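You operate a simulated robot arm through the tools that you are given. There is no shell and no other tool. Be economical: measure what you need, move in short steps, check, and stop when the job is done.

You are at the controls of a simulated two-armed robot. One attempt, no reset.

TASK
Unload the 10 bar relief valve's spring before it goes for reseating.
Fine: cap off; stand the valve on the stand's top, hold it and wind its knob right back; valve and cap go in RESEAT. Set down upright: what you pick out.

Only the result counts: the job must be done as asked and must still hold three seconds after the hand-in. Knocking over, shifting, dropping, spilling or breaking anything else fails it. A push-on lid holds only when it is set on centred and level and pressed home; a screw cap is set on level and turned clockwise until tight.

THE ROBOT
Two 7-joint arms with fingered hands on one trunk, on a base that drives. Base frame: it is fixed to the floor where the robot stands at the start and does not move with it; the origin is under the middle of the robot, x ahead of it, y to its left, z up; the surface under the hand at the start is at about z = 0.85. Lengths are in m, angles in rad, forces in N, time in s.
The left shoulder is at the start at [0.059, 0.173, 1.229], the right one opposite. With the tool pointing down near the work surface each hand reaches from about 0.1 to 0.76 m from the robot's upright axis, wherever it stands, measured 20 degrees to its own side. Places, roughly: blue valve knob [0.5, 0.1, 0.9]; reseat tray [0.3, 0.5, 0.9]; top of the test stand [0.6, -0.3, 0.8]. Payload 3.5 kg a hand.
Tool frame (each hand has its own): the origin (TCP) lies between the finger pads and is the grasp point; the fingertips stand 0.03 m ahead of it; z points along the fingers, y is the line along which they close. Largest opening 0.104 m; the body of the gripper starts 0.035 m behind the TCP. The gripper is a hand of 3 fingers: y runs from the thumb to the fingers, the wrist lies at [-0.015, -0.104, -0.178] in the tool frame.
Orientation is that of the tool frame in the base frame, as a unit quaternion [x, y, z, w]. With the fingers straight down and the wrist toward the robot, the tool's x, y and z point along [0, 1, 0], [1, 0, 0] and [0, 0, -1] of the base frame.

THE INTERFACE
- The arms move only by the tool send_rows. It takes "left_series", "right_series" or both (then of equal length, played together; a hand with none holds still); each is a list of rows, each a list of 6 numbers: the shift along the tool's x, y, z in mm, then the turn, a rotation vector about the tool's x, y, z in rad. In form: [[x, y, z, rx, ry, rz], ...]. A call has 1 to 20 rows; each row shifts and turns the commanded pose from where the row before left it, along the tool's axes as they then stand. A row lasts 0.2 s, in which the tool goes at most 0.05 m and 0.15 rad; a call with a longer step from one row to the next is refused whole. Where a pose cannot be reached the arm comes as near as it can. A force on the tool above 50 N (or 10 N above the force at the start of the call, whichever is more), or a blocked arm, ends the call early, and 0.2 s more pass. In this call time passes only in rows, and 0.2 s behind the last. The reply holds the time, the measured pose of the TCP, the force on the tool along the base axes, the opening and the grip force, in the units named above and with some noise, with the torque about the TCP (base axes, N m) and any sound that the robot's microphone picked up.
- Cameras (640 x 400 px; columns grow to the right, rows downward): "scene" is now at [0.1475, 0.0142, 1.403]; the picture's right is [0.15, -0.99, 0.00], its down [-0.59, -0.09, -0.80] and it looks along [0.80, 0.12, -0.59] (base axes); focal length 214 px, centre (320, 200). "left" rides on the left gripper at [-0.064, -0.094, -0.117] in its tool frame; the picture's right is [-0.72, -0.33, 0.61], its down [0.64, -0.65, 0.40] and it looks along [0.27, 0.68, 0.68] (tool axes); focal length 238 px, centre (320, 200). "right" rides on the right gripper at [0.064, -0.094, -0.117] in its tool frame; the picture's right is [-0.72, 0.33, -0.61], its down [-0.64, -0.65, 0.40] and it looks along [-0.27, 0.68, 0.68] (tool axes); focal length 238 px, centre (320, 200). There is no depth. A picture from a camera that has moved, and an enlarged one, comes with that camera's place and axes in the base frame and with its lens.
- get_image(camera): a new picture of that camera. The clock stands still meanwhile.
- lift_body(by): slides the trunk up (or, below 0, down) by that many m; the arms and the scene camera ride with it, the base frame stays. It gives what a move gives, with no picture.
- steer(legs): drives the robot by 1 to 6 legs, each [ahead, left, turn to the left] in m, m and rad, along the robot's own axes; the way and the turn of a leg run together, so that a leg with both is an arc; at most 1.5 m and 3.142 rad a leg. The arms and the cameras ride along, it lands a little off, and it stops where it bumps. It gives what a move gives.
- curl_fingers(index, middle, thumb_bend, thumb_turn, hand): sets how far each is bent, from 0 (flat) to 1 (curled in); at 0.3 the hand is open as for a grip, at 0.7 the pads meet at the TCP. One left out holds its place. A second passes; each finger stops where it meets its share of the squeeze, and holds until it gets a number again. It is the only way to open and close the hand. It gives what a move gives, with no picture; readings hold the bend of each and the force on the fingers (four entries, about 0 where the hand has none), thumb and palm. thumb_turn goes from beside the hand (0) to across from the fingers (1), as for a grip.
- turn_head(pan, tilt): turns the head with the scene camera to pan (to the left, within 1.501 rad either way) and tilt (down, from -0.506 to 1.204), counted from straight ahead of the robot. It gives what a move gives.
- close_up(camera, box): a new picture of the part [left, top, right, bottom] of that camera's present view, enlarged. The clock stands still meanwhile.
- hand_in(): hands the job in; it is judged then, once.

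Work in short steps. Places have to be worked out from the pictures, the camera data and where the tool is seen: move nearer, look again, correct. Check each grasp and each placing, and mend what went wrong. You have 120 turns and 92 pictures in all, those below and enlarged ones among them. Open the grippers and draw the arms clear of the work before you hand the job in, unless the task says otherwise; then end with one line.

The tools are called after ">>>" as name(argument=value, ...) on one line, values as JSON. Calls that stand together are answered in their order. send_rows: Moves the arms, as the interface text tells. Its arguments: {"type":"object","properties":{"left_series":{"type":"array"},"right_series":{"type":"array"}},"required":[]} The other tools are called the same way: lift_body (by) slides the trunk up or down; curl_fingers (index, middle, thumb_bend, thumb_turn, hand) moves the fingers one by one; steer (legs) drives the base; turn_head (pan, tilt) turns the head that bears the scene camera; get_image (camera) takes a picture; close_up (camera, box) takes an enlarged picture of a part of a camera's view; hand_in () hands the job in.

At the start:

```text
t: 0.0
left_eef_pos: [0.461, 0.3219, 1.2725]
left_tool_rot: [0.707, 0.707, 0.001, 0.001]
left_wrist_force: [-0.9, -0.1, 0.0]
left_torque: [-0.03, -0.01, 0.01]
left_finger_gap: 0.1035
left_finger_force: 0.0
left_shape: jaw
left_bend: [0.3, 0.3, 0.3, 0.98]
left_finger forces: [0.0, 0.1, 0.0, 0.0, 0.1, 0.0]
right_eef_pos: [0.5389, -0.0984, 1.3081]
right_tool_rot: [0.707, 0.707, 0.0, -0.001]
right_wrist_force: [0.5, 0.3, -0.7]
right_torque: [0.03, 0.01, -0.03]
right_finger_gap: 0.1036
right_finger_force: 0.2
right_shape: jaw
right_bend: [0.3, 0.3, 0.3, 0.98]
right_finger forces: [0.1, 0.1, 0.0, 0.0, 0.0, 0.1]
trunk travel left (down, up): [-0.325, 0.429]
robot x, y, heading: [-0.0004, 0.0003, 0.001]
head pan, tilt: [0.152, 0.635]
```

scene: 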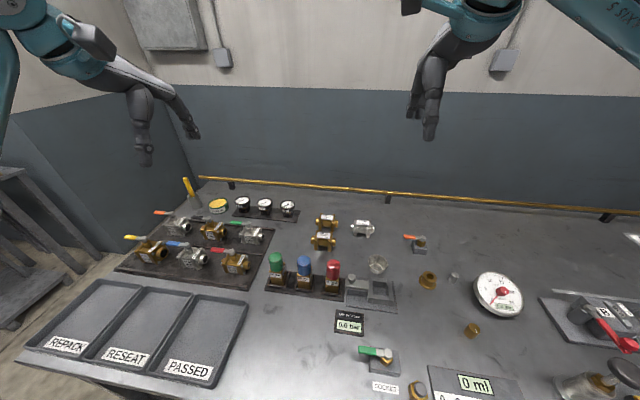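
right: 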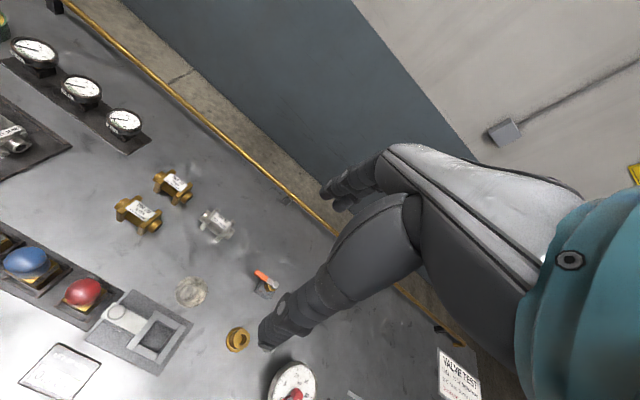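
left: 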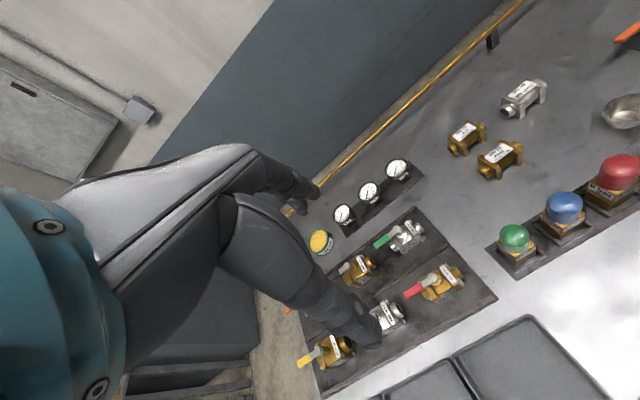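

The green, blue and red knobs look like the relief valves, so I enlarge them to read the labels, and also look at the stand and the text around it.

>>> close_up(camera="scene", box=[250, 235, 410, 345])

>>> close_up(camera="scene", box=[340, 230, 640, 400])

>>> close_up(camera="left", box=[480, 140, 640, 280])

```text
3.64 times, centred on (330, 290) of scene
camera zoom: at [0.1475, 0.0142, 1.403], right [0.15, -0.99, 0.0], down [-0.59, -0.09, -0.8], along [0.8, 0.12, -0.59], focal length 780 px, centre (284, -127)
```

zoom: 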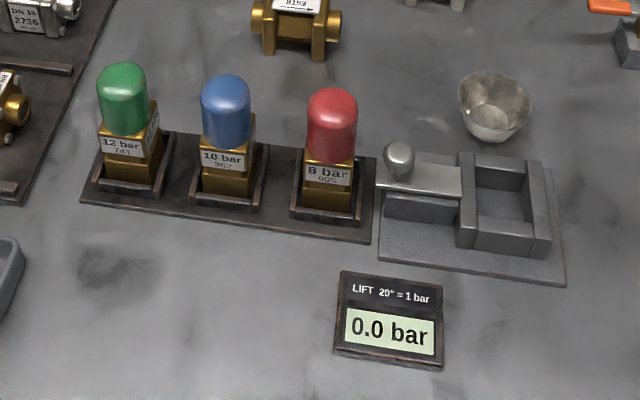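

```text
2.13 times, centred on (490, 315) of scene
camera zoom: at [0.1475, 0.0142, 1.403], right [0.15, -0.99, 0.0], down [-0.59, -0.09, -0.8], along [0.8, 0.12, -0.59], focal length 458 px, centre (-43, -45)
```

zoom: 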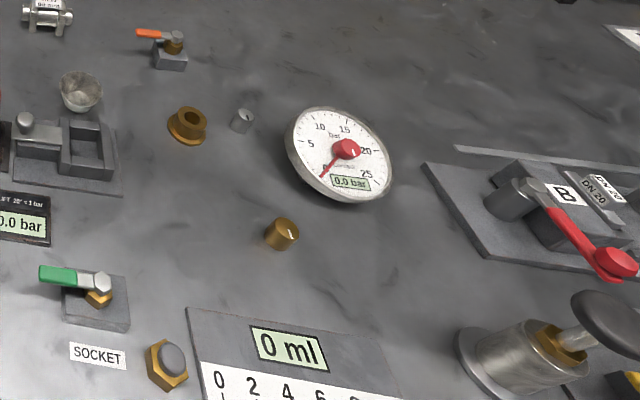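

```text
2.86 times, centred on (560, 210) of left
camera zoom: at [0.368, 0.2571, 1.3903], right [-0.33, -0.72, -0.61], down [-0.65, 0.64, -0.4], along [0.68, 0.27, -0.68], focal length 681 px, centre (-366, 171)
```

zoom: 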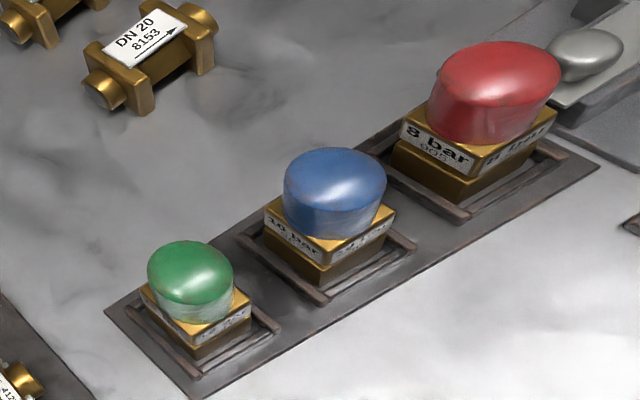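

The blue-capped valve reads 10 bar. Next I find the test stand by turning the head to the right.

>>> turn_head(pan=-0.5, tilt=0.8)

>>> get_image(camera="scene")

>>> close_up(camera="right", box=[420, 320, 500, 400])

```text
t: 1.0
left_eef_pos: [0.4611, 0.3211, 1.2733]
left_tool_rot: [0.708, 0.707, -0.001, 0.0]
left_wrist_force: [-1.1, 0.9, 0.6]
left_torque: [0.01, 0.01, -0.02]
left_finger_gap: 0.1036
left_finger_force: 0.1
left_shape: jaw
left_bend: [0.3, 0.3, 0.3, 0.98]
left_finger forces: [0.0, 0.0, 0.0, 0.1, 0.1, 0.0]
right_eef_pos: [0.5397, -0.0978, 1.3081]
right_tool_rot: [0.707, 0.707, 0.0, 0.0]
right_wrist_force: [0.3, -0.2, -0.2]
right_torque: [-0.02, -0.02, -0.02]
right_finger_gap: 0.1035
right_finger_force: 0.1
right_shape: jaw
right_bend: [0.3, 0.3, 0.3, 0.98]
right_finger forces: [0.1, 0.0, 0.0, 0.0, 0.0, 0.0]
trunk travel left (down, up): [-0.325, 0.429]
robot x, y, heading: [0.0009, 0.0005, -0.0]
head pan, tilt: [-0.499, 0.799]
```

```text
85 pictures are left
camera scene: at [0.1321, -0.0375, 1.3893], right [-0.48, -0.88, 0.0], down [-0.63, 0.34, -0.7], along [0.61, -0.33, -0.72], focal length 214 px, centre (320, 200)
```

scene: 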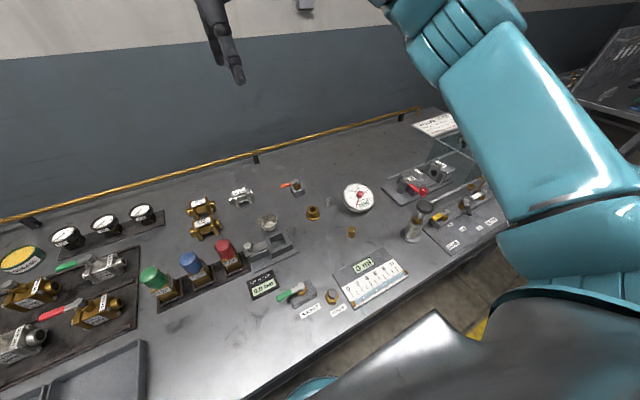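

```text
5.00 times, centred on (460, 360) of right
camera zoom: at [0.4443, -0.0345, 1.4256], right [0.33, -0.72, 0.61], down [-0.65, -0.64, -0.4], along [0.68, -0.27, -0.68], focal length 1192 px, centre (-380, -600)
```

zoom: 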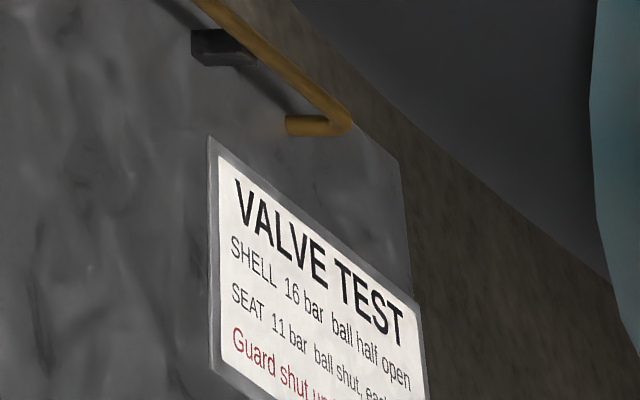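

I look closer at the fittings in the middle and right to tell which one is the test stand.

>>> close_up(camera="scene", box=[220, 170, 420, 320])

>>> close_up(camera="scene", box=[380, 110, 520, 260])

```text
2.67 times, centred on (320, 245) of scene
camera zoom: at [0.1321, -0.0375, 1.3893], right [-0.48, -0.88, 0.0], down [-0.63, 0.34, -0.7], along [0.61, -0.33, -0.72], focal length 572 px, centre (320, 80)
```

zoom: 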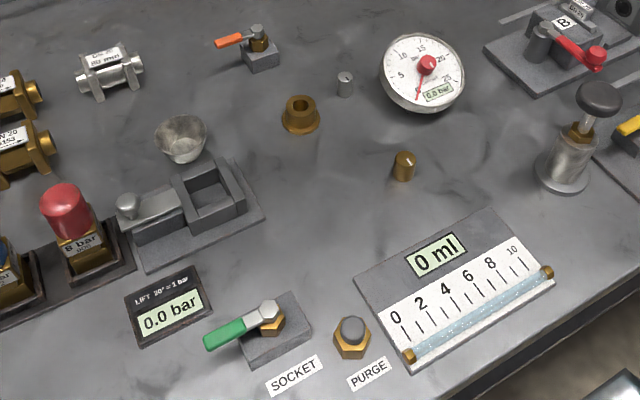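

```text
2.67 times, centred on (450, 185) of scene
camera zoom: at [0.1321, -0.0375, 1.3893], right [-0.48, -0.88, 0.0], down [-0.63, 0.34, -0.7], along [0.61, -0.33, -0.72], focal length 572 px, centre (-27, 240)
```

zoom: 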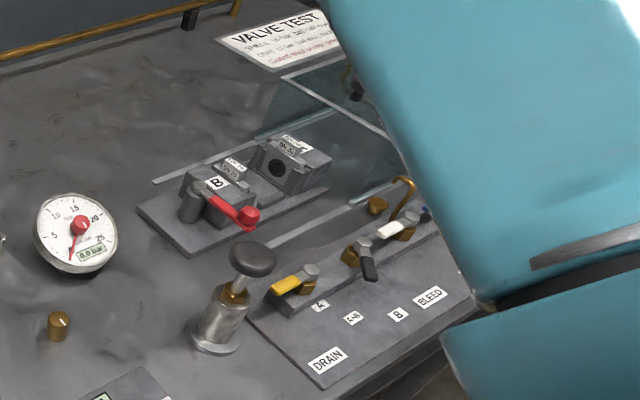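

The brass collar near (0.55, -0.24) is my guess for the stand top, but I'm not certain. I point the head at the valves and the collar to get finer detail.

>>> turn_head(pan=-0.1, tilt=0.95)

>>> close_up(camera="scene", box=[200, 140, 330, 230])

>>> close_up(camera="scene", box=[320, 120, 480, 230])

```text
t: 1.9
left_eef_pos: [0.4612, 0.3225, 1.2721]
left_tool_rot: [0.707, 0.707, 0.0, 0.0]
left_wrist_force: [0.3, 0.3, -0.5]
left_torque: [-0.02, -0.01, 0.02]
left_finger_gap: 0.1033
left_finger_force: 0.0
left_shape: jaw
left_bend: [0.3, 0.3, 0.3, 0.98]
left_finger forces: [0.1, 0.1, 0.0, 0.0, 0.1, 0.1]
right_eef_pos: [0.5383, -0.0983, 1.3099]
right_tool_rot: [0.707, 0.707, 0.001, 0.0]
right_wrist_force: [-1.0, -0.2, 0.6]
right_torque: [0.03, 0.05, -0.02]
right_finger_gap: 0.1037
right_finger_force: 0.1
right_shape: jaw
right_bend: [0.3, 0.3, 0.3, 0.98]
right_finger forces: [0.0, 0.0, 0.1, 0.0, 0.0, 0.0]
trunk travel left (down, up): [-0.325, 0.429]
robot x, y, heading: [0.0029, 0.0032, 0.003]
head pan, tilt: [-0.099, 0.949]
```

```text
4.44 times, centred on (265, 185) of scene
camera zoom: at [0.1336, -0.0063, 1.3777], right [-0.1, -0.99, 0.0], down [-0.81, 0.08, -0.58], along [0.58, -0.06, -0.81], focal length 953 px, centre (564, 267)
```

zoom: 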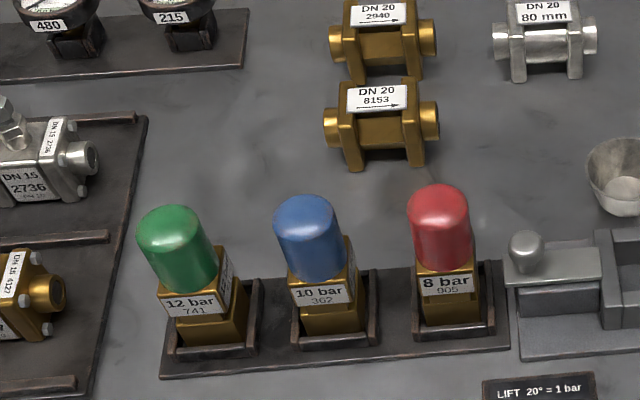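

```text
3.64 times, centred on (400, 175) of scene
camera zoom: at [0.1336, -0.0063, 1.3777], right [-0.1, -0.99, 0.0], down [-0.81, 0.08, -0.58], along [0.58, -0.06, -0.81], focal length 780 px, centre (29, 291)
```

zoom: 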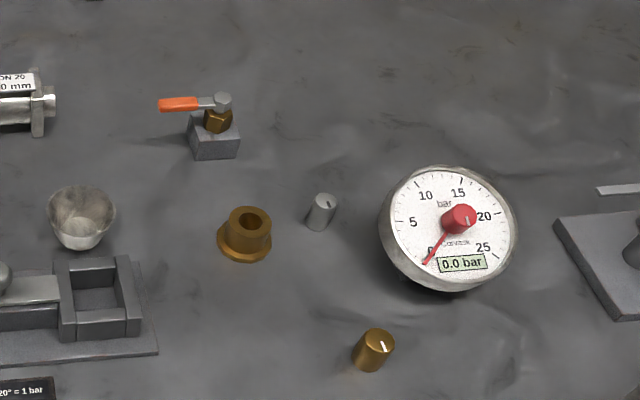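

By triangulation the blue cap's top is at (0.48, 0.103, 0.969), and the brass collar's top (the stand) is at (0.546, -0.234, 0.88). I bring the left hand over the cap and move the right hand aside.

>>> send_rows(left_series=[[-36.5, 3, 35, 0, 0, 0], [-36.5, 3, 35, 0, 0, 0], [-36.5, 3, 35, 0, 0, 0], [-36.5, 3, 35, 0, 0, 0], [-36.5, 3, 35, 0, 0, 0], [-36.5, 3, 35, 0, 0, 0]], right_series=[[-30, 0, 0, 0, 0, 0], [-30, 0, 0, 0, 0, 0], [-30, 0, 0, 0, 0, 0], [-30, 0, 0, 0, 0, 0], [-30, 0, 0, 0, 0, 0], [-30, 0, 0, 0, 0, 0]])

>>> get_image(camera="left")

>>> get_image(camera="scene")

```text
refused: row 1 steps farther than a row can; nothing moved
```

```text
79 pictures are left
camera left: at [0.368, 0.2571, 1.3903], right [-0.33, -0.72, -0.61], down [-0.65, 0.64, -0.4], along [0.68, 0.27, -0.68], focal length 238 px, centre (320, 200)
```

left: 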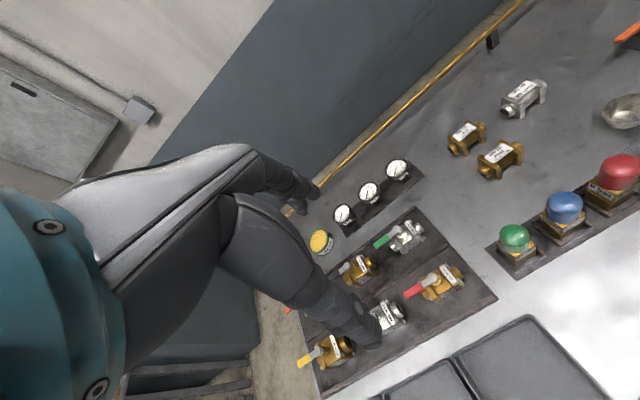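

```text
78 pictures are left
camera scene: at [0.1336, -0.0063, 1.3777], right [-0.1, -0.99, 0.0], down [-0.81, 0.08, -0.58], along [0.58, -0.06, -0.81], focal length 214 px, centre (320, 200)
```

scene: 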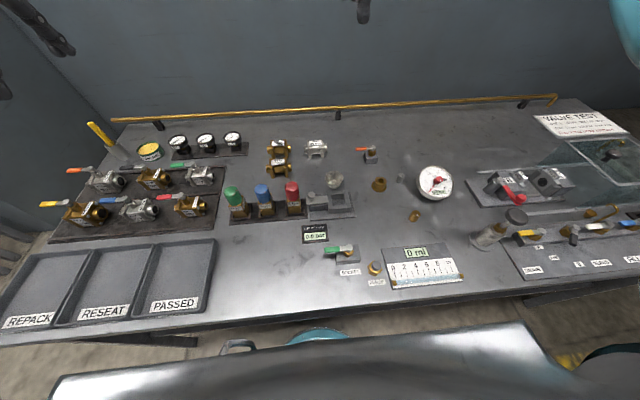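

That step came to 50.7 mm and was refused. I resend it as shorter rows.

>>> send_rows(left_series=[[-31.3, 2.7, 30, 0, 0, 0], [-31.3, 2.7, 30, 0, 0, 0], [-31.3, 2.7, 30, 0, 0, 0], [-31.3, 2.7, 30, 0, 0, 0], [-31.3, 2.7, 30, 0, 0, 0], [-31.3, 2.7, 30, 0, 0, 0], [-31.3, 2.7, 30, 0, 0, 0]], right_series=[[-30, 0, 0, 0, 0, 0], [-30, 0, 0, 0, 0, 0], [-30, 0, 0, 0, 0, 0], [-30, 0, 0, 0, 0, 0], [-30, 0, 0, 0, 0, 0], [-30, 0, 0, 0, 0, 0], [-30, 0, 0, 0, 0, 0]])

```text
t: 3.5
left_eef_pos: [0.4806, 0.1013, 1.0622]
left_tool_rot: [0.707, 0.707, 0.0, 0.001]
left_wrist_force: [-0.1, -0.5, 0.3]
left_torque: [0.01, -0.02, -0.02]
left_finger_gap: 0.1038
left_finger_force: 0.1
left_shape: jaw
left_bend: [0.3, 0.3, 0.3, 0.98]
left_finger forces: [0.0, 0.1, 0.0, 0.0, 0.0, 0.0]
right_eef_pos: [0.5375, -0.3098, 1.309]
right_tool_rot: [0.707, 0.707, 0.0, 0.0]
right_wrist_force: [0.1, 0.4, -0.9]
right_torque: [0.03, 0.04, 0.01]
right_finger_gap: 0.1037
right_finger_force: 0.0
right_shape: jaw
right_bend: [0.3, 0.3, 0.3, 0.98]
right_finger forces: [0.0, 0.0, 0.0, 0.0, 0.1, 0.0]
trunk travel left (down, up): [-0.325, 0.429]
robot x, y, heading: [-0.0013, -0.0017, 0.002]
head pan, tilt: [-0.099, 0.949]
```

The left hand stands about 9 cm above the cap. I check both views.

>>> get_image(camera="left")

>>> close_up(camera="scene", box=[180, 100, 360, 230])

```text
77 pictures are left
camera left: at [0.3862, 0.0365, 1.1813], right [-0.33, -0.72, -0.61], down [-0.65, 0.64, -0.4], along [0.68, 0.27, -0.68], focal length 238 px, centre (320, 200)
```

left: 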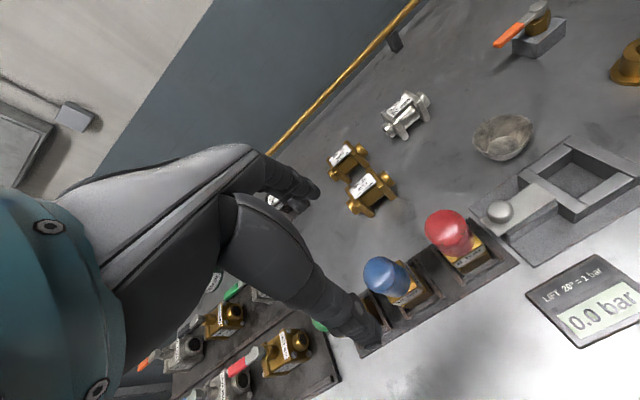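

```text
3.08 times, centred on (270, 165) of scene
camera zoom: at [0.1337, -0.0076, 1.3777], right [-0.1, -0.99, 0.0], down [-0.81, 0.08, -0.58], along [0.58, -0.06, -0.81], focal length 660 px, centre (474, 308)
```

zoom: 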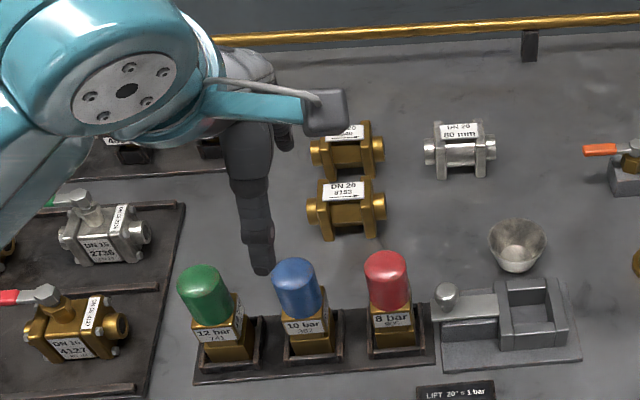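

The cap centre is at about (0.48, 0.098). I lower to z 0.985 and look again before closing.

>>> send_rows(left_series=[[-3, 0, 38, 0, 0, 0], [0, 0, 38, 0, 0, 0]])

>>> get_image(camera="left")

>>> close_up(camera="scene", box=[200, 120, 330, 230])

```text
t: 4.1
left_eef_pos: [0.4788, 0.0998, 0.987]
left_tool_rot: [0.708, 0.707, 0.0, -0.001]
left_wrist_force: [-0.1, 0.4, -0.1]
left_torque: [0.02, -0.02, 0.01]
left_finger_gap: 0.1035
left_finger_force: 0.1
left_shape: jaw
left_bend: [0.3, 0.3, 0.3, 0.98]
left_finger forces: [0.1, 0.1, 0.1, 0.0, 0.0, 0.0]
right_eef_pos: [0.5378, -0.3099, 1.3102]
right_tool_rot: [0.707, 0.707, 0.0, 0.0]
right_wrist_force: [0.0, -0.3, 0.6]
right_torque: [-0.02, 0.03, -0.03]
right_finger_gap: 0.1038
right_finger_force: 0.1
right_shape: jaw
right_bend: [0.3, 0.3, 0.3, 0.98]
right_finger forces: [0.1, 0.0, 0.0, 0.1, 0.0, 0.1]
trunk travel left (down, up): [-0.325, 0.429]
robot x, y, heading: [0.0, 0.0008, 0.001]
head pan, tilt: [-0.099, 0.949]
```

```text
75 pictures are left
camera left: at [0.3862, 0.0354, 1.1045], right [-0.33, -0.72, -0.61], down [-0.65, 0.64, -0.4], along [0.68, 0.27, -0.68], focal length 238 px, centre (320, 200)
```

left: 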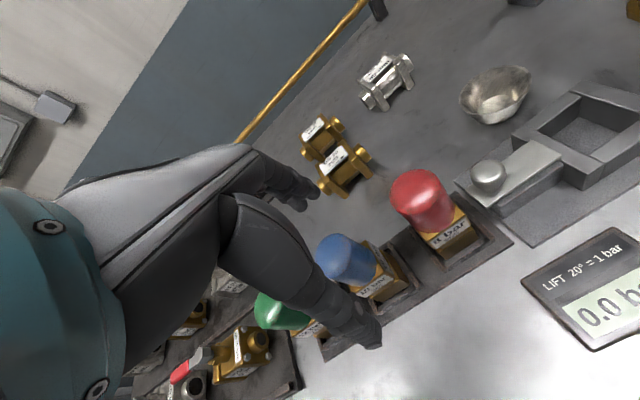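

```text
3.64 times, centred on (265, 175) of scene
camera zoom: at [0.1335, -0.0058, 1.3777], right [-0.1, -1.0, 0.0], down [-0.81, 0.08, -0.58], along [0.58, -0.06, -0.81], focal length 780 px, centre (520, 291)
```

zoom: 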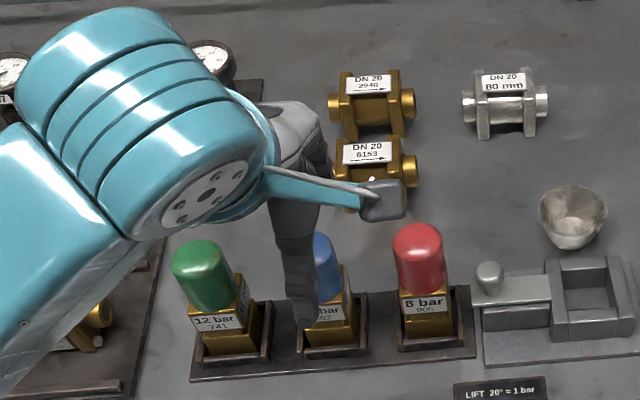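

The estimates for the cap's y agree to within 3–4 mm, at about 0.097. I nudge over and lower to z 0.945.

>>> send_rows(left_series=[[-2.5, -1, 21, 0, 0, 0], [0, 0, 20, 0, 0, 0]])

>>> get_image(camera="left")

```text
t: 4.7
left_eef_pos: [0.4789, 0.0975, 0.9465]
left_tool_rot: [0.707, 0.707, 0.0, 0.0]
left_wrist_force: [0.7, 0.1, 0.1]
left_torque: [-0.01, 0.04, -0.05]
left_finger_gap: 0.1037
left_finger_force: 0.1
left_shape: jaw
left_bend: [0.3, 0.3, 0.3, 0.98]
left_finger forces: [0.0, 0.1, 0.0, 0.0, 0.1, 0.1]
right_eef_pos: [0.5378, -0.3089, 1.3098]
right_tool_rot: [0.707, 0.707, 0.0, 0.0]
right_wrist_force: [-0.2, -0.2, 0.0]
right_torque: [0.01, 0.0, 0.04]
right_finger_gap: 0.1035
right_finger_force: 0.1
right_shape: jaw
right_bend: [0.3, 0.3, 0.3, 0.98]
right_finger forces: [0.0, 0.0, 0.1, 0.0, 0.1, 0.1]
trunk travel left (down, up): [-0.325, 0.429]
robot x, y, heading: [-0.0017, -0.0008, 0.001]
head pan, tilt: [-0.099, 0.949]
```

```text
73 pictures are left
camera left: at [0.386, 0.0329, 1.0637], right [-0.33, -0.72, -0.61], down [-0.65, 0.64, -0.4], along [0.68, 0.27, -0.68], focal length 238 px, centre (320, 200)
```

left: 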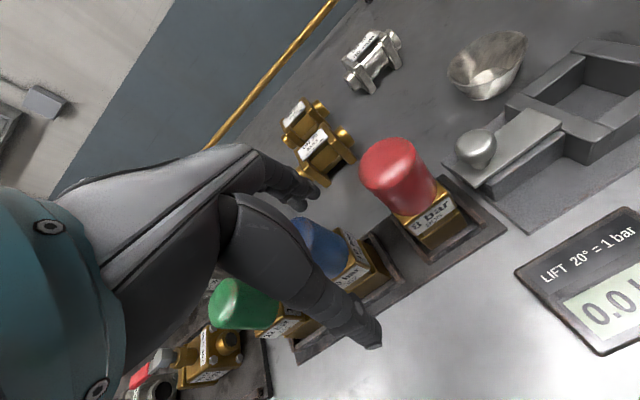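

The cap lies between thumb and fingers, so I close gently.

>>> curl_fingers(hand="left", index=0.6, middle=0.6, thumb_bend=0.6)

>>> get_image(camera="left")

```text
t: 5.7
left_eef_pos: [0.4804, 0.0981, 0.9459]
left_tool_rot: [0.707, 0.707, 0.0, 0.0]
left_wrist_force: [1.5, 0.1, 0.6]
left_torque: [-0.02, -0.04, 0.02]
left_finger_gap: 0.0312
left_finger_force: 1.8
left_shape: fingers
left_bend: [0.58, 0.58, 0.58, 0.98]
left_finger forces: [1.6, 1.6, 0.0, 0.0, 1.3, 0.0]
right_eef_pos: [0.5379, -0.3084, 1.3101]
right_tool_rot: [0.707, 0.707, 0.0, 0.0]
right_wrist_force: [-0.4, -0.6, 0.2]
right_torque: [0.01, 0.02, -0.02]
right_finger_gap: 0.1034
right_finger_force: 0.1
right_shape: jaw
right_bend: [0.3, 0.3, 0.3, 0.98]
right_finger forces: [0.1, 0.0, 0.0, 0.0, 0.0, 0.1]
trunk travel left (down, up): [-0.325, 0.429]
robot x, y, heading: [-0.0007, -0.0015, -0.004]
head pan, tilt: [-0.099, 0.949]
```

```text
72 pictures are left
camera left: at [0.386, 0.0328, 1.0639], right [-0.33, -0.72, -0.61], down [-0.65, 0.64, -0.4], along [0.68, 0.27, -0.68], focal length 238 px, centre (320, 200)
```

left: 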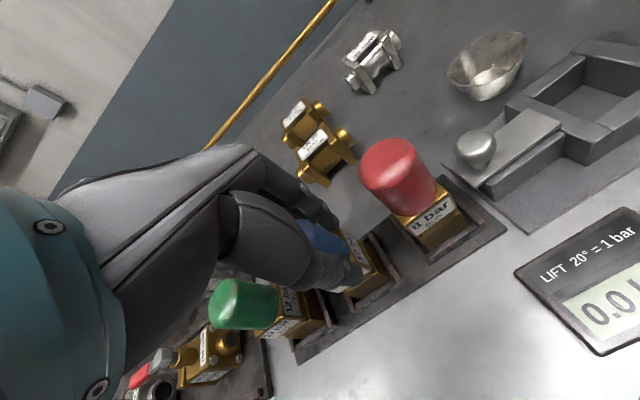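

Contact is made at a gap of about 31 mm. I squeeze firmer, then pull up a little.

>>> curl_fingers(hand="left", index=0.66, middle=0.66, thumb_bend=0.66)

>>> send_rows(left_series=[[0, 0, -5, 0, 0, 0], [0, 0, -5, 0, 0, 0], [0, 0, -5, 0, 0, 0]])

>>> get_image(camera="left")

```text
t: 6.7
left_eef_pos: [0.4794, 0.0971, 0.947]
left_tool_rot: [0.706, 0.708, -0.001, 0.0]
left_wrist_force: [3.0, 1.4, 4.7]
left_torque: [0.04, -0.09, -0.01]
left_finger_gap: 0.0284
left_finger_force: 8.3
left_shape: fingers
left_bend: [0.6, 0.62, 0.59, 0.97]
left_finger forces: [4.7, 5.0, 0.1, 0.0, 6.9, 0.0]
right_eef_pos: [0.5375, -0.3087, 1.3101]
right_tool_rot: [0.707, 0.707, 0.0, 0.0]
right_wrist_force: [-0.3, -0.6, -0.1]
right_torque: [0.0, 0.0, -0.02]
right_finger_gap: 0.1033
right_finger_force: 0.0
right_shape: jaw
right_bend: [0.3, 0.3, 0.3, 0.98]
right_finger forces: [0.0, 0.0, 0.0, 0.0, 0.1, 0.0]
trunk travel left (down, up): [-0.325, 0.429]
robot x, y, heading: [0.0011, -0.0025, 0.001]
head pan, tilt: [-0.099, 0.949]
```

```text
t: 7.5
left_eef_pos: [0.4786, 0.0978, 0.9587]
left_tool_rot: [0.707, 0.708, 0.0, -0.001]
left_wrist_force: [0.9, 0.1, -0.4]
left_torque: [0.03, -0.02, 0.04]
left_finger_gap: 0.0216
left_finger_force: 5.6
left_shape: fingers
left_bend: [0.63, 0.62, 0.61, 0.97]
left_finger forces: [1.9, 4.1, 0.0, 0.0, 4.4, 0.0]
right_eef_pos: [0.5391, -0.3083, 1.31]
right_tool_rot: [0.707, 0.707, 0.0, 0.0]
right_wrist_force: [-0.6, 0.6, -0.3]
right_torque: [-0.01, 0.04, 0.01]
right_finger_gap: 0.1036
right_finger_force: 0.1
right_shape: jaw
right_bend: [0.3, 0.3, 0.3, 0.98]
right_finger forces: [0.0, 0.1, 0.1, 0.0, 0.0, 0.1]
trunk travel left (down, up): [-0.325, 0.429]
robot x, y, heading: [0.0018, 0.003, -0.002]
head pan, tilt: [-0.099, 0.949]
```

```text
71 pictures are left
camera left: at [0.3853, 0.0326, 1.0779], right [-0.33, -0.72, -0.61], down [-0.65, 0.64, -0.4], along [0.68, 0.27, -0.68], focal length 238 px, centre (320, 200)
```

left: 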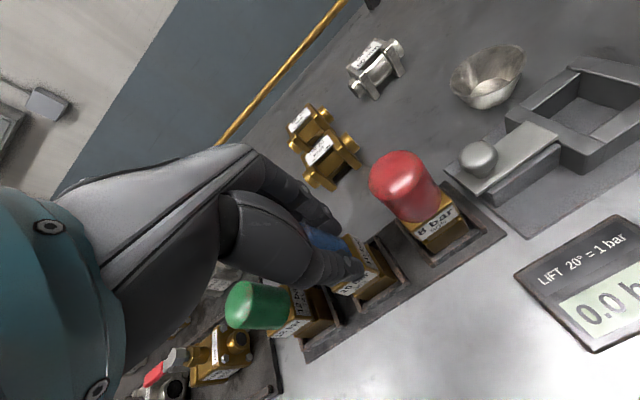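

The gap shrank as I lifted, so the grip may be slipping upward. I check in close-up.

>>> close_up(camera="left", box=[270, 170, 430, 310])

>>> close_up(camera="scene", box=[220, 140, 320, 230])

```text
2.86 times, centred on (350, 240) of left
camera zoom: at [0.3853, 0.0326, 1.0779], right [-0.33, -0.72, -0.61], down [-0.65, 0.64, -0.4], along [0.68, 0.27, -0.68], focal length 681 px, centre (234, 86)
```

zoom: 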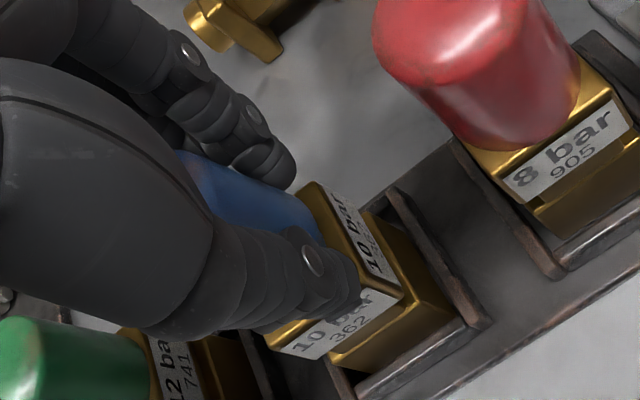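

```text
4.44 times, centred on (270, 185) of scene
camera zoom: at [0.1338, -0.0063, 1.3777], right [-0.1, -1.0, 0.0], down [-0.81, 0.08, -0.58], along [0.58, -0.06, -0.81], focal length 953 px, centre (542, 267)
```

zoom: 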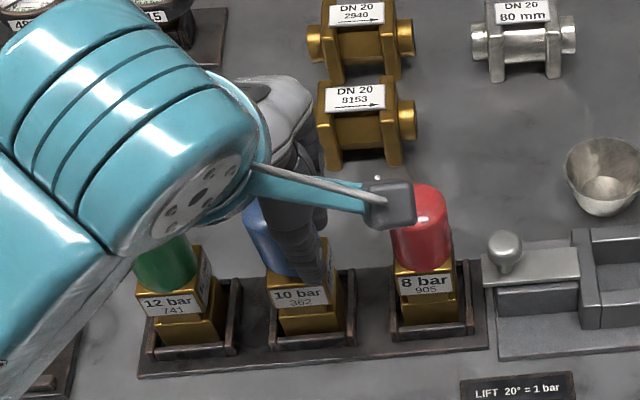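

The cap didn't move. The thumb sits about 6 mm to the right of its centre, so the true y is about 0.104. I open, shift over and regrip a little lower.

>>> curl_fingers(hand="left", index=0.4, middle=0.4, thumb_bend=0.4)

>>> send_rows(left_series=[[6, 1, 8, 0, 0, 0], [0, 0, 7, 0, 0, 0]])

>>> curl_fingers(hand="left", index=0.6, middle=0.6, thumb_bend=0.6)

>>> close_up(camera="left", box=[270, 170, 430, 310])

```text
t: 8.5
left_eef_pos: [0.4786, 0.0969, 0.9605]
left_tool_rot: [0.707, 0.707, 0.0, 0.001]
left_wrist_force: [-0.5, 0.3, 0.0]
left_torque: [-0.01, -0.03, 0.0]
left_finger_gap: 0.0774
left_finger_force: 0.0
left_shape: fingers
left_bend: [0.4, 0.4, 0.4, 0.97]
left_finger forces: [0.0, 0.0, 0.0, 0.1, 0.0, 0.1]
right_eef_pos: [0.5378, -0.3094, 1.3099]
right_tool_rot: [0.707, 0.707, 0.001, 0.0]
right_wrist_force: [-0.2, 0.0, -0.7]
right_torque: [-0.03, 0.01, -0.02]
right_finger_gap: 0.1035
right_finger_force: 0.0
right_shape: jaw
right_bend: [0.3, 0.3, 0.3, 0.98]
right_finger forces: [0.0, 0.0, 0.1, 0.0, 0.0, 0.0]
trunk travel left (down, up): [-0.325, 0.429]
robot x, y, heading: [0.0009, -0.0, -0.004]
head pan, tilt: [-0.099, 0.949]
```

```text
t: 9.1
left_eef_pos: [0.4809, 0.1041, 0.9456]
left_tool_rot: [0.708, 0.707, 0.0, 0.001]
left_wrist_force: [0.3, 0.4, 0.9]
left_torque: [-0.01, -0.02, 0.01]
left_finger_gap: 0.0775
left_finger_force: 0.1
left_shape: fingers
left_bend: [0.4, 0.4, 0.4, 0.97]
left_finger forces: [0.0, 0.1, 0.0, 0.0, 0.0, 0.0]
right_eef_pos: [0.5364, -0.3092, 1.3105]
right_tool_rot: [0.707, 0.707, 0.0, 0.0]
right_wrist_force: [0.1, 0.0, 0.1]
right_torque: [0.03, 0.03, 0.02]
right_finger_gap: 0.1036
right_finger_force: 0.0
right_shape: jaw
right_bend: [0.3, 0.3, 0.3, 0.98]
right_finger forces: [0.1, 0.1, 0.0, 0.0, 0.0, 0.0]
trunk travel left (down, up): [-0.325, 0.429]
robot x, y, heading: [0.0004, 0.002, 0.001]
head pan, tilt: [-0.099, 0.949]
```

```text
t: 10.1
left_eef_pos: [0.4801, 0.1045, 0.9442]
left_tool_rot: [0.707, 0.707, 0.001, 0.0]
left_wrist_force: [-0.4, -0.1, -0.2]
left_torque: [0.02, -0.02, 0.0]
left_finger_gap: 0.032
left_finger_force: 2.0
left_shape: fingers
left_bend: [0.59, 0.59, 0.57, 0.97]
left_finger forces: [1.0, 1.1, 0.0, 0.0, 1.9, 0.0]
right_eef_pos: [0.5387, -0.3083, 1.3099]
right_tool_rot: [0.707, 0.707, 0.0, 0.0]
right_wrist_force: [0.1, 0.2, -0.3]
right_torque: [-0.01, 0.02, 0.02]
right_finger_gap: 0.1039
right_finger_force: 0.1
right_shape: jaw
right_bend: [0.3, 0.3, 0.3, 0.98]
right_finger forces: [0.1, 0.0, 0.0, 0.0, 0.1, 0.1]
trunk travel left (down, up): [-0.325, 0.429]
robot x, y, heading: [-0.0009, -0.0011, -0.002]
head pan, tilt: [-0.099, 0.949]
```

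```text
2.86 times, centred on (350, 240) of left
camera zoom: at [0.3865, 0.0389, 1.0629], right [-0.33, -0.72, -0.61], down [-0.65, 0.64, -0.4], along [0.68, 0.27, -0.68], focal length 681 px, centre (234, 86)
```

zoom: 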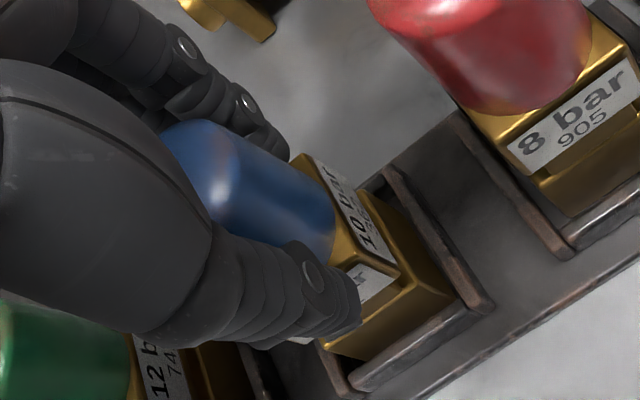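

I check the centring from the scene camera before squeezing.

>>> close_up(camera="scene", box=[220, 140, 320, 230])

```text
4.44 times, centred on (270, 185) of scene
camera zoom: at [0.1336, -0.0062, 1.3777], right [-0.1, -1.0, 0.0], down [-0.81, 0.08, -0.58], along [0.58, -0.06, -0.81], focal length 953 px, centre (542, 267)
```

zoom: 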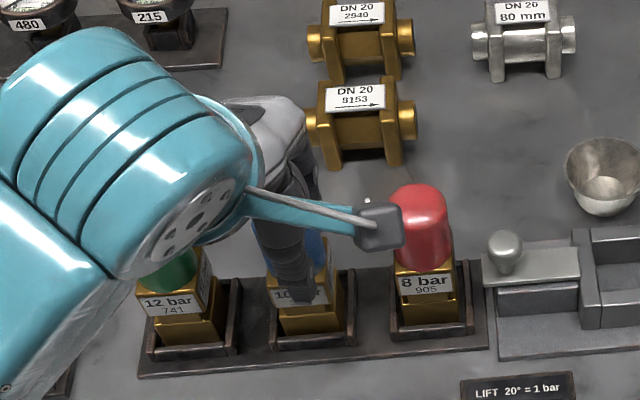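

The thumb now sits centred on the cap. I squeeze harder and pull up in small steps.

>>> curl_fingers(hand="left", index=0.72, middle=0.72, thumb_bend=0.72)

>>> send_rows(left_series=[[0, 0, -4, 0, 0, 0], [0, 0, -4, 0, 0, 0]])

>>> close_up(camera="left", box=[270, 170, 430, 310])

```text
t: 11.1
left_eef_pos: [0.4797, 0.1041, 0.9463]
left_tool_rot: [0.707, 0.707, 0.0, 0.0]
left_wrist_force: [2.5, 0.1, 4.1]
left_torque: [-0.01, -0.05, -0.07]
left_finger_gap: 0.0284
left_finger_force: 15.4
left_shape: fingers
left_bend: [0.61, 0.64, 0.58, 0.97]
left_finger forces: [9.0, 7.7, 0.0, 0.0, 14.3, 0.1]
right_eef_pos: [0.5382, -0.3085, 1.31]
right_tool_rot: [0.707, 0.707, -0.001, 0.0]
right_wrist_force: [-0.1, -0.3, 0.8]
right_torque: [0.01, 0.0, 0.0]
right_finger_gap: 0.1037
right_finger_force: 0.0
right_shape: jaw
right_bend: [0.3, 0.3, 0.3, 0.98]
right_finger forces: [0.1, 0.1, 0.1, 0.0, 0.1, 0.1]
trunk travel left (down, up): [-0.325, 0.429]
robot x, y, heading: [-0.0006, -0.0029, -0.0]
head pan, tilt: [-0.099, 0.949]
```

```text
t: 11.7
left_eef_pos: [0.4798, 0.1024, 0.953]
left_tool_rot: [0.708, 0.707, 0.0, -0.001]
left_wrist_force: [1.2, 0.2, -0.7]
left_torque: [-0.02, -0.03, -0.01]
left_finger_gap: 0.0262
left_finger_force: 13.2
left_shape: fingers
left_bend: [0.62, 0.66, 0.6, 0.96]
left_finger forces: [7.0, 6.6, 0.1, 0.0, 12.2, 0.1]
right_eef_pos: [0.5367, -0.3095, 1.3104]
right_tool_rot: [0.707, 0.707, 0.0, 0.0]
right_wrist_force: [0.7, -0.4, 0.0]
right_torque: [0.02, -0.02, 0.0]
right_finger_gap: 0.1036
right_finger_force: 0.0
right_shape: jaw
right_bend: [0.3, 0.3, 0.3, 0.98]
right_finger forces: [0.1, 0.0, 0.0, 0.0, 0.0, 0.0]
trunk travel left (down, up): [-0.325, 0.429]
robot x, y, heading: [0.0022, 0.003, 0.0]
head pan, tilt: [-0.099, 0.949]
```

```text
2.86 times, centred on (350, 240) of left
camera zoom: at [0.3859, 0.0381, 1.0712], right [-0.33, -0.72, -0.61], down [-0.65, 0.64, -0.4], along [0.68, 0.27, -0.68], focal length 681 px, centre (234, 86)
```

zoom: 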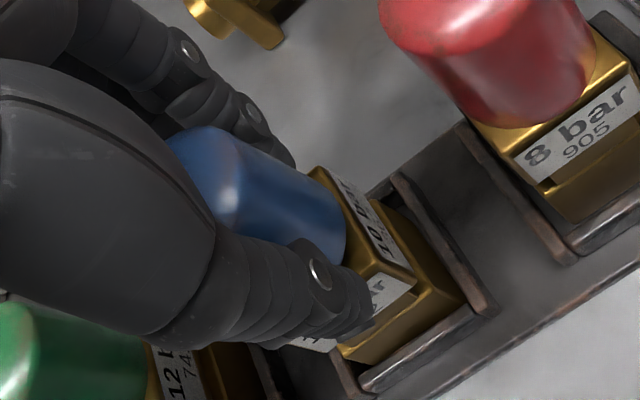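

The cap stayed put and the pads crept up it. I go back down, grip much harder and pull again while watching the force.

>>> curl_fingers(hand="left", index=0.5, middle=0.5, thumb_bend=0.5)

>>> send_rows(left_series=[[0, 0, 10, 0, 0, 0]])

>>> curl_fingers(hand="left", index=0.95, middle=0.95, thumb_bend=0.95)

>>> send_rows(left_series=[[0, 0, -2, 0, 0, 0], [0, 0, -2, 0, 0, 0]])

```text
t: 12.7
left_eef_pos: [0.4798, 0.1043, 0.9534]
left_tool_rot: [0.707, 0.707, 0.0, 0.0]
left_wrist_force: [0.5, 0.6, -0.2]
left_torque: [-0.01, 0.01, 0.05]
left_finger_gap: 0.0516
left_finger_force: 0.1
left_shape: fingers
left_bend: [0.5, 0.5, 0.5, 0.97]
left_finger forces: [0.1, 0.1, 0.0, 0.0, 0.1, 0.1]
right_eef_pos: [0.5376, -0.3091, 1.3096]
right_tool_rot: [0.707, 0.707, 0.0, 0.001]
right_wrist_force: [0.3, -0.6, 0.0]
right_torque: [-0.01, -0.02, 0.03]
right_finger_gap: 0.1036
right_finger_force: 0.2
right_shape: jaw
right_bend: [0.3, 0.3, 0.3, 0.98]
right_finger forces: [0.0, 0.0, 0.1, 0.1, 0.0, 0.0]
trunk travel left (down, up): [-0.325, 0.429]
robot x, y, heading: [0.0002, 0.0009, -0.002]
head pan, tilt: [-0.099, 0.949]
```

```text
t: 13.1
left_eef_pos: [0.4796, 0.102, 0.942]
left_tool_rot: [0.707, 0.707, 0.0, -0.001]
left_wrist_force: [-0.3, 0.7, -0.9]
left_torque: [-0.01, 0.01, 0.01]
left_finger_gap: 0.0515
left_finger_force: 0.2
left_shape: fingers
left_bend: [0.5, 0.5, 0.5, 0.97]
left_finger forces: [0.0, 0.0, 0.0, 0.1, 0.1, 0.1]
right_eef_pos: [0.5371, -0.3088, 1.3101]
right_tool_rot: [0.706, 0.708, 0.0, 0.001]
right_wrist_force: [-0.3, 0.3, -0.2]
right_torque: [-0.03, -0.01, -0.01]
right_finger_gap: 0.1036
right_finger_force: 0.0
right_shape: jaw
right_bend: [0.3, 0.3, 0.3, 0.98]
right_finger forces: [0.0, 0.0, 0.0, 0.0, 0.0, 0.1]
trunk travel left (down, up): [-0.325, 0.429]
robot x, y, heading: [-0.0024, 0.0027, 0.001]
head pan, tilt: [-0.099, 0.949]
```

```text
t: 14.1
left_eef_pos: [0.4805, 0.1032, 0.9434]
left_tool_rot: [0.707, 0.707, 0.0, 0.001]
left_wrist_force: [2.3, 1.1, -0.3]
left_torque: [-0.02, -0.06, -0.06]
left_finger_gap: 0.0294
left_finger_force: 17.8
left_shape: fingers
left_bend: [0.61, 0.63, 0.59, 0.97]
left_finger forces: [9.8, 8.7, 0.0, 0.0, 16.7, 0.0]
right_eef_pos: [0.5371, -0.3091, 1.3106]
right_tool_rot: [0.707, 0.707, 0.001, 0.002]
right_wrist_force: [-0.1, 0.4, 0.1]
right_torque: [0.04, 0.01, 0.01]
right_finger_gap: 0.1034
right_finger_force: 0.1
right_shape: jaw
right_bend: [0.3, 0.3, 0.3, 0.98]
right_finger forces: [0.0, 0.0, 0.0, 0.0, 0.0, 0.0]
trunk travel left (down, up): [-0.325, 0.429]
robot x, y, heading: [-0.0017, 0.0006, -0.001]
head pan, tilt: [-0.099, 0.949]
```

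```text
t: 14.7
left_eef_pos: [0.4799, 0.1033, 0.9473]
left_tool_rot: [0.707, 0.707, -0.001, -0.001]
left_wrist_force: [0.8, 0.4, -4.6]
left_torque: [0.03, -0.07, 0.0]
left_finger_gap: 0.0295
left_finger_force: 15.6
left_shape: fingers
left_bend: [0.61, 0.63, 0.59, 0.96]
left_finger forces: [9.5, 7.0, 0.1, 0.0, 15.0, 0.1]
right_eef_pos: [0.537, -0.3104, 1.3098]
right_tool_rot: [0.707, 0.707, 0.001, 0.0]
right_wrist_force: [0.2, -0.3, 0.2]
right_torque: [0.02, 0.0, -0.01]
right_finger_gap: 0.1033
right_finger_force: 0.1
right_shape: jaw
right_bend: [0.3, 0.3, 0.3, 0.98]
right_finger forces: [0.1, 0.1, 0.0, 0.0, 0.1, 0.1]
trunk travel left (down, up): [-0.325, 0.429]
robot x, y, heading: [-0.0014, 0.0001, 0.003]
head pan, tilt: [-0.099, 0.949]
```

The grip holds with a 4.6 N pull and a steady gap. I continue upward slowly.

>>> send_rows(left_series=[[0, 0, -2, 0, 0, 0], [0, 0, -2, 0, 0, 0]])

>>> send_rows(left_series=[[0, 0, -2, 0, 0, 0], [0, 0, -2, 0, 0, 0]])

>>> close_up(camera="left", box=[270, 170, 430, 310])

```text
t: 15.3
left_eef_pos: [0.4798, 0.1036, 0.9524]
left_tool_rot: [0.707, 0.707, 0.0, 0.0]
left_wrist_force: [0.8, -0.3, -4.9]
left_torque: [0.01, -0.02, 0.0]
left_finger_gap: 0.0294
left_finger_force: 16.1
left_shape: fingers
left_bend: [0.61, 0.63, 0.59, 0.96]
left_finger forces: [9.4, 6.8, 0.0, 0.0, 15.3, 0.0]
right_eef_pos: [0.5373, -0.3092, 1.31]
right_tool_rot: [0.707, 0.707, 0.001, 0.0]
right_wrist_force: [-0.2, -0.1, -0.5]
right_torque: [0.01, 0.01, 0.0]
right_finger_gap: 0.1032
right_finger_force: 0.1
right_shape: jaw
right_bend: [0.3, 0.3, 0.3, 0.98]
right_finger forces: [0.0, 0.1, 0.0, 0.0, 0.0, 0.1]
trunk travel left (down, up): [-0.325, 0.429]
robot x, y, heading: [0.0005, 0.0008, -0.002]
head pan, tilt: [-0.099, 0.949]
```

```text
t: 15.9
left_eef_pos: [0.4799, 0.1029, 0.9555]
left_tool_rot: [0.707, 0.707, 0.0, 0.001]
left_wrist_force: [-0.1, 0.5, -5.1]
left_torque: [0.03, -0.02, 0.0]
left_finger_gap: 0.0297
left_finger_force: 16.1
left_shape: fingers
left_bend: [0.61, 0.63, 0.59, 0.96]
left_finger forces: [9.2, 6.8, 0.1, 0.1, 15.3, 0.0]
right_eef_pos: [0.5386, -0.3091, 1.3098]
right_tool_rot: [0.707, 0.707, 0.0, 0.0]
right_wrist_force: [0.0, 0.0, -0.3]
right_torque: [-0.01, -0.04, 0.0]
right_finger_gap: 0.1036
right_finger_force: 0.1
right_shape: jaw
right_bend: [0.3, 0.3, 0.3, 0.98]
right_finger forces: [0.0, 0.0, 0.0, 0.1, 0.0, 0.0]
trunk travel left (down, up): [-0.325, 0.429]
robot x, y, heading: [-0.0009, 0.0001, 0.001]
head pan, tilt: [-0.099, 0.949]
```

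```text
2.86 times, centred on (350, 240) of left
camera zoom: at [0.3869, 0.0388, 1.0737], right [-0.33, -0.72, -0.61], down [-0.65, 0.64, -0.4], along [0.68, 0.27, -0.68], focal length 681 px, centre (234, 86)
```

zoom: 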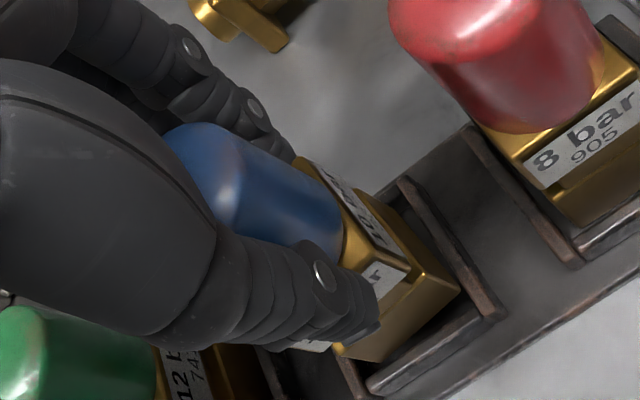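

The whole valve is coming up with the cap (about 5 N weight). I lower it back into its slot and try a small counter-clockwise twist in case the cap is screwed on.

>>> send_rows(left_series=[[0, 0, 4, 0, 0, 0], [0, 0, 4, 0, 0, 0], [0, 0, 3, 0, 0, 0]])

>>> send_rows(left_series=[[0, 0, 0, 0, 0, -0.1], [0, 0, 0, 0, 0, -0.1]])

>>> close_up(camera="left", box=[270, 170, 430, 310])

```text
t: 16.7
left_eef_pos: [0.4806, 0.1036, 0.9451]
left_tool_rot: [0.706, 0.708, 0.0, 0.0]
left_wrist_force: [0.3, -0.2, -5.3]
left_torque: [-0.01, -0.03, 0.02]
left_finger_gap: 0.0292
left_finger_force: 15.3
left_shape: fingers
left_bend: [0.61, 0.63, 0.59, 0.96]
left_finger forces: [9.3, 7.0, 0.1, 0.0, 15.0, 0.0]
right_eef_pos: [0.5363, -0.31, 1.3101]
right_tool_rot: [0.707, 0.707, 0.0, 0.0]
right_wrist_force: [0.3, -0.3, -0.2]
right_torque: [0.02, 0.0, 0.01]
right_finger_gap: 0.1035
right_finger_force: 0.0
right_shape: jaw
right_bend: [0.3, 0.3, 0.3, 0.98]
right_finger forces: [0.0, 0.0, 0.1, 0.0, 0.0, 0.0]
trunk travel left (down, up): [-0.325, 0.429]
robot x, y, heading: [-0.0005, -0.0015, -0.002]
head pan, tilt: [-0.099, 0.949]
```

```text
t: 17.3
left_eef_pos: [0.4807, 0.1035, 0.9439]
left_tool_rot: [0.632, 0.775, -0.001, -0.001]
left_wrist_force: [1.5, 1.7, -2.2]
left_torque: [0.09, -0.16, -0.17]
left_finger_gap: 0.0292
left_finger_force: 16.7
left_shape: fingers
left_bend: [0.61, 0.63, 0.59, 0.97]
left_finger forces: [8.8, 10.4, 0.1, 0.1, 14.4, 0.0]
right_eef_pos: [0.5381, -0.3087, 1.3108]
right_tool_rot: [0.707, 0.707, 0.0, 0.0]
right_wrist_force: [-0.2, 0.5, -0.2]
right_torque: [-0.02, 0.01, 0.01]
right_finger_gap: 0.1039
right_finger_force: 0.1
right_shape: jaw
right_bend: [0.3, 0.3, 0.3, 0.98]
right_finger forces: [0.0, 0.1, 0.0, 0.0, 0.1, 0.0]
trunk travel left (down, up): [-0.325, 0.429]
robot x, y, heading: [-0.0006, 0.0014, -0.002]
head pan, tilt: [-0.099, 0.949]
```

```text
2.86 times, centred on (350, 240) of left
camera zoom: at [0.4021, 0.0212, 1.0623], right [-0.18, -0.77, -0.61], down [-0.77, 0.5, -0.4], along [0.62, 0.4, -0.68], focal length 681 px, centre (234, 86)
```

zoom: 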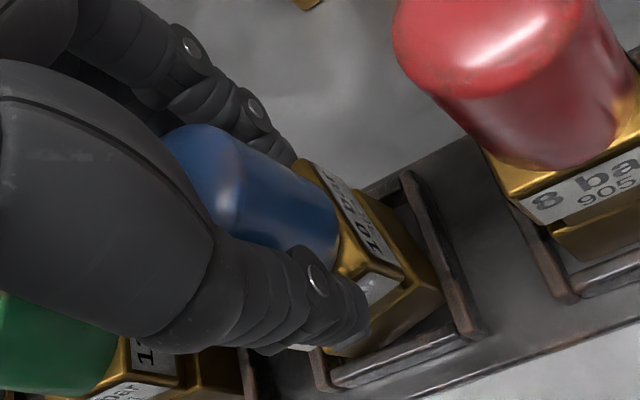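

I can't tell whether the twist did anything. The plan now is to lift the valve slowly by its cap, grip the body with the right hand in the air, and separate them there. I undo the twist and start lifting.

>>> send_rows(left_series=[[0, 0, 0, 0, 0, 0.1], [0, 0, 0, 0, 0, 0.1], [0, 0, -5, 0, 0, 0], [0, 0, -10, 0, 0, 0], [0, 0, -15, 0, 0, 0], [0, 0, -15, 0, 0, 0]], right_series=[[-10, 0, 10, 0, 0.14, 0], [-10, 0, 10, 0, 0.14, 0], [-10, 0, 10, 0, 0.14, 0], [-10, 0, 10, 0, 0.14, 0], [-10, 0, 10, 0, 0.14, 0], [-10, 0, 10, 0, 0.14, 0]])

>>> get_image(camera="left")

>>> get_image(camera="scene")

```text
t: 18.7
left_eef_pos: [0.4815, 0.1016, 0.9885]
left_tool_rot: [0.707, 0.707, -0.001, 0.0]
left_wrist_force: [0.3, 0.6, -4.5]
left_torque: [0.01, -0.01, 0.01]
left_finger_gap: 0.0292
left_finger_force: 14.5
left_shape: fingers
left_bend: [0.61, 0.63, 0.59, 0.96]
left_finger forces: [8.5, 6.4, 0.0, 0.0, 14.2, 0.0]
right_eef_pos: [0.5401, -0.3438, 1.2336]
right_tool_rot: [0.646, 0.645, 0.29, -0.289]
right_wrist_force: [0.2, -0.7, -0.1]
right_torque: [0.01, -0.01, 0.01]
right_finger_gap: 0.1035
right_finger_force: 0.1
right_shape: jaw
right_bend: [0.3, 0.3, 0.3, 0.98]
right_finger forces: [0.0, 0.0, 0.1, 0.0, 0.1, 0.0]
trunk travel left (down, up): [-0.325, 0.429]
robot x, y, heading: [0.0001, -0.0029, -0.002]
head pan, tilt: [-0.099, 0.949]
```

```text
63 pictures are left
camera left: at [0.3871, 0.0373, 1.1072], right [-0.33, -0.72, -0.61], down [-0.65, 0.64, -0.4], along [0.68, 0.27, -0.68], focal length 238 px, centre (320, 200)
```

left: 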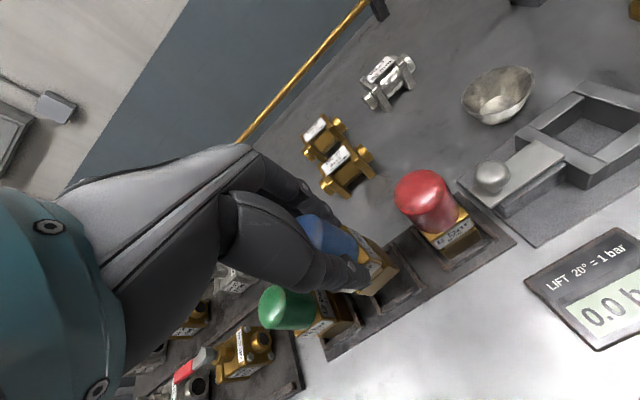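

```text
62 pictures are left
camera scene: at [0.134, -0.0066, 1.3776], right [-0.1, -0.99, 0.0], down [-0.81, 0.08, -0.58], along [0.58, -0.06, -0.81], focal length 214 px, centre (320, 200)
```

scene: 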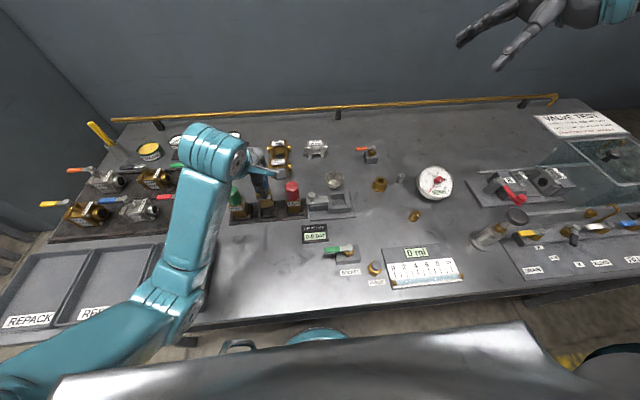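

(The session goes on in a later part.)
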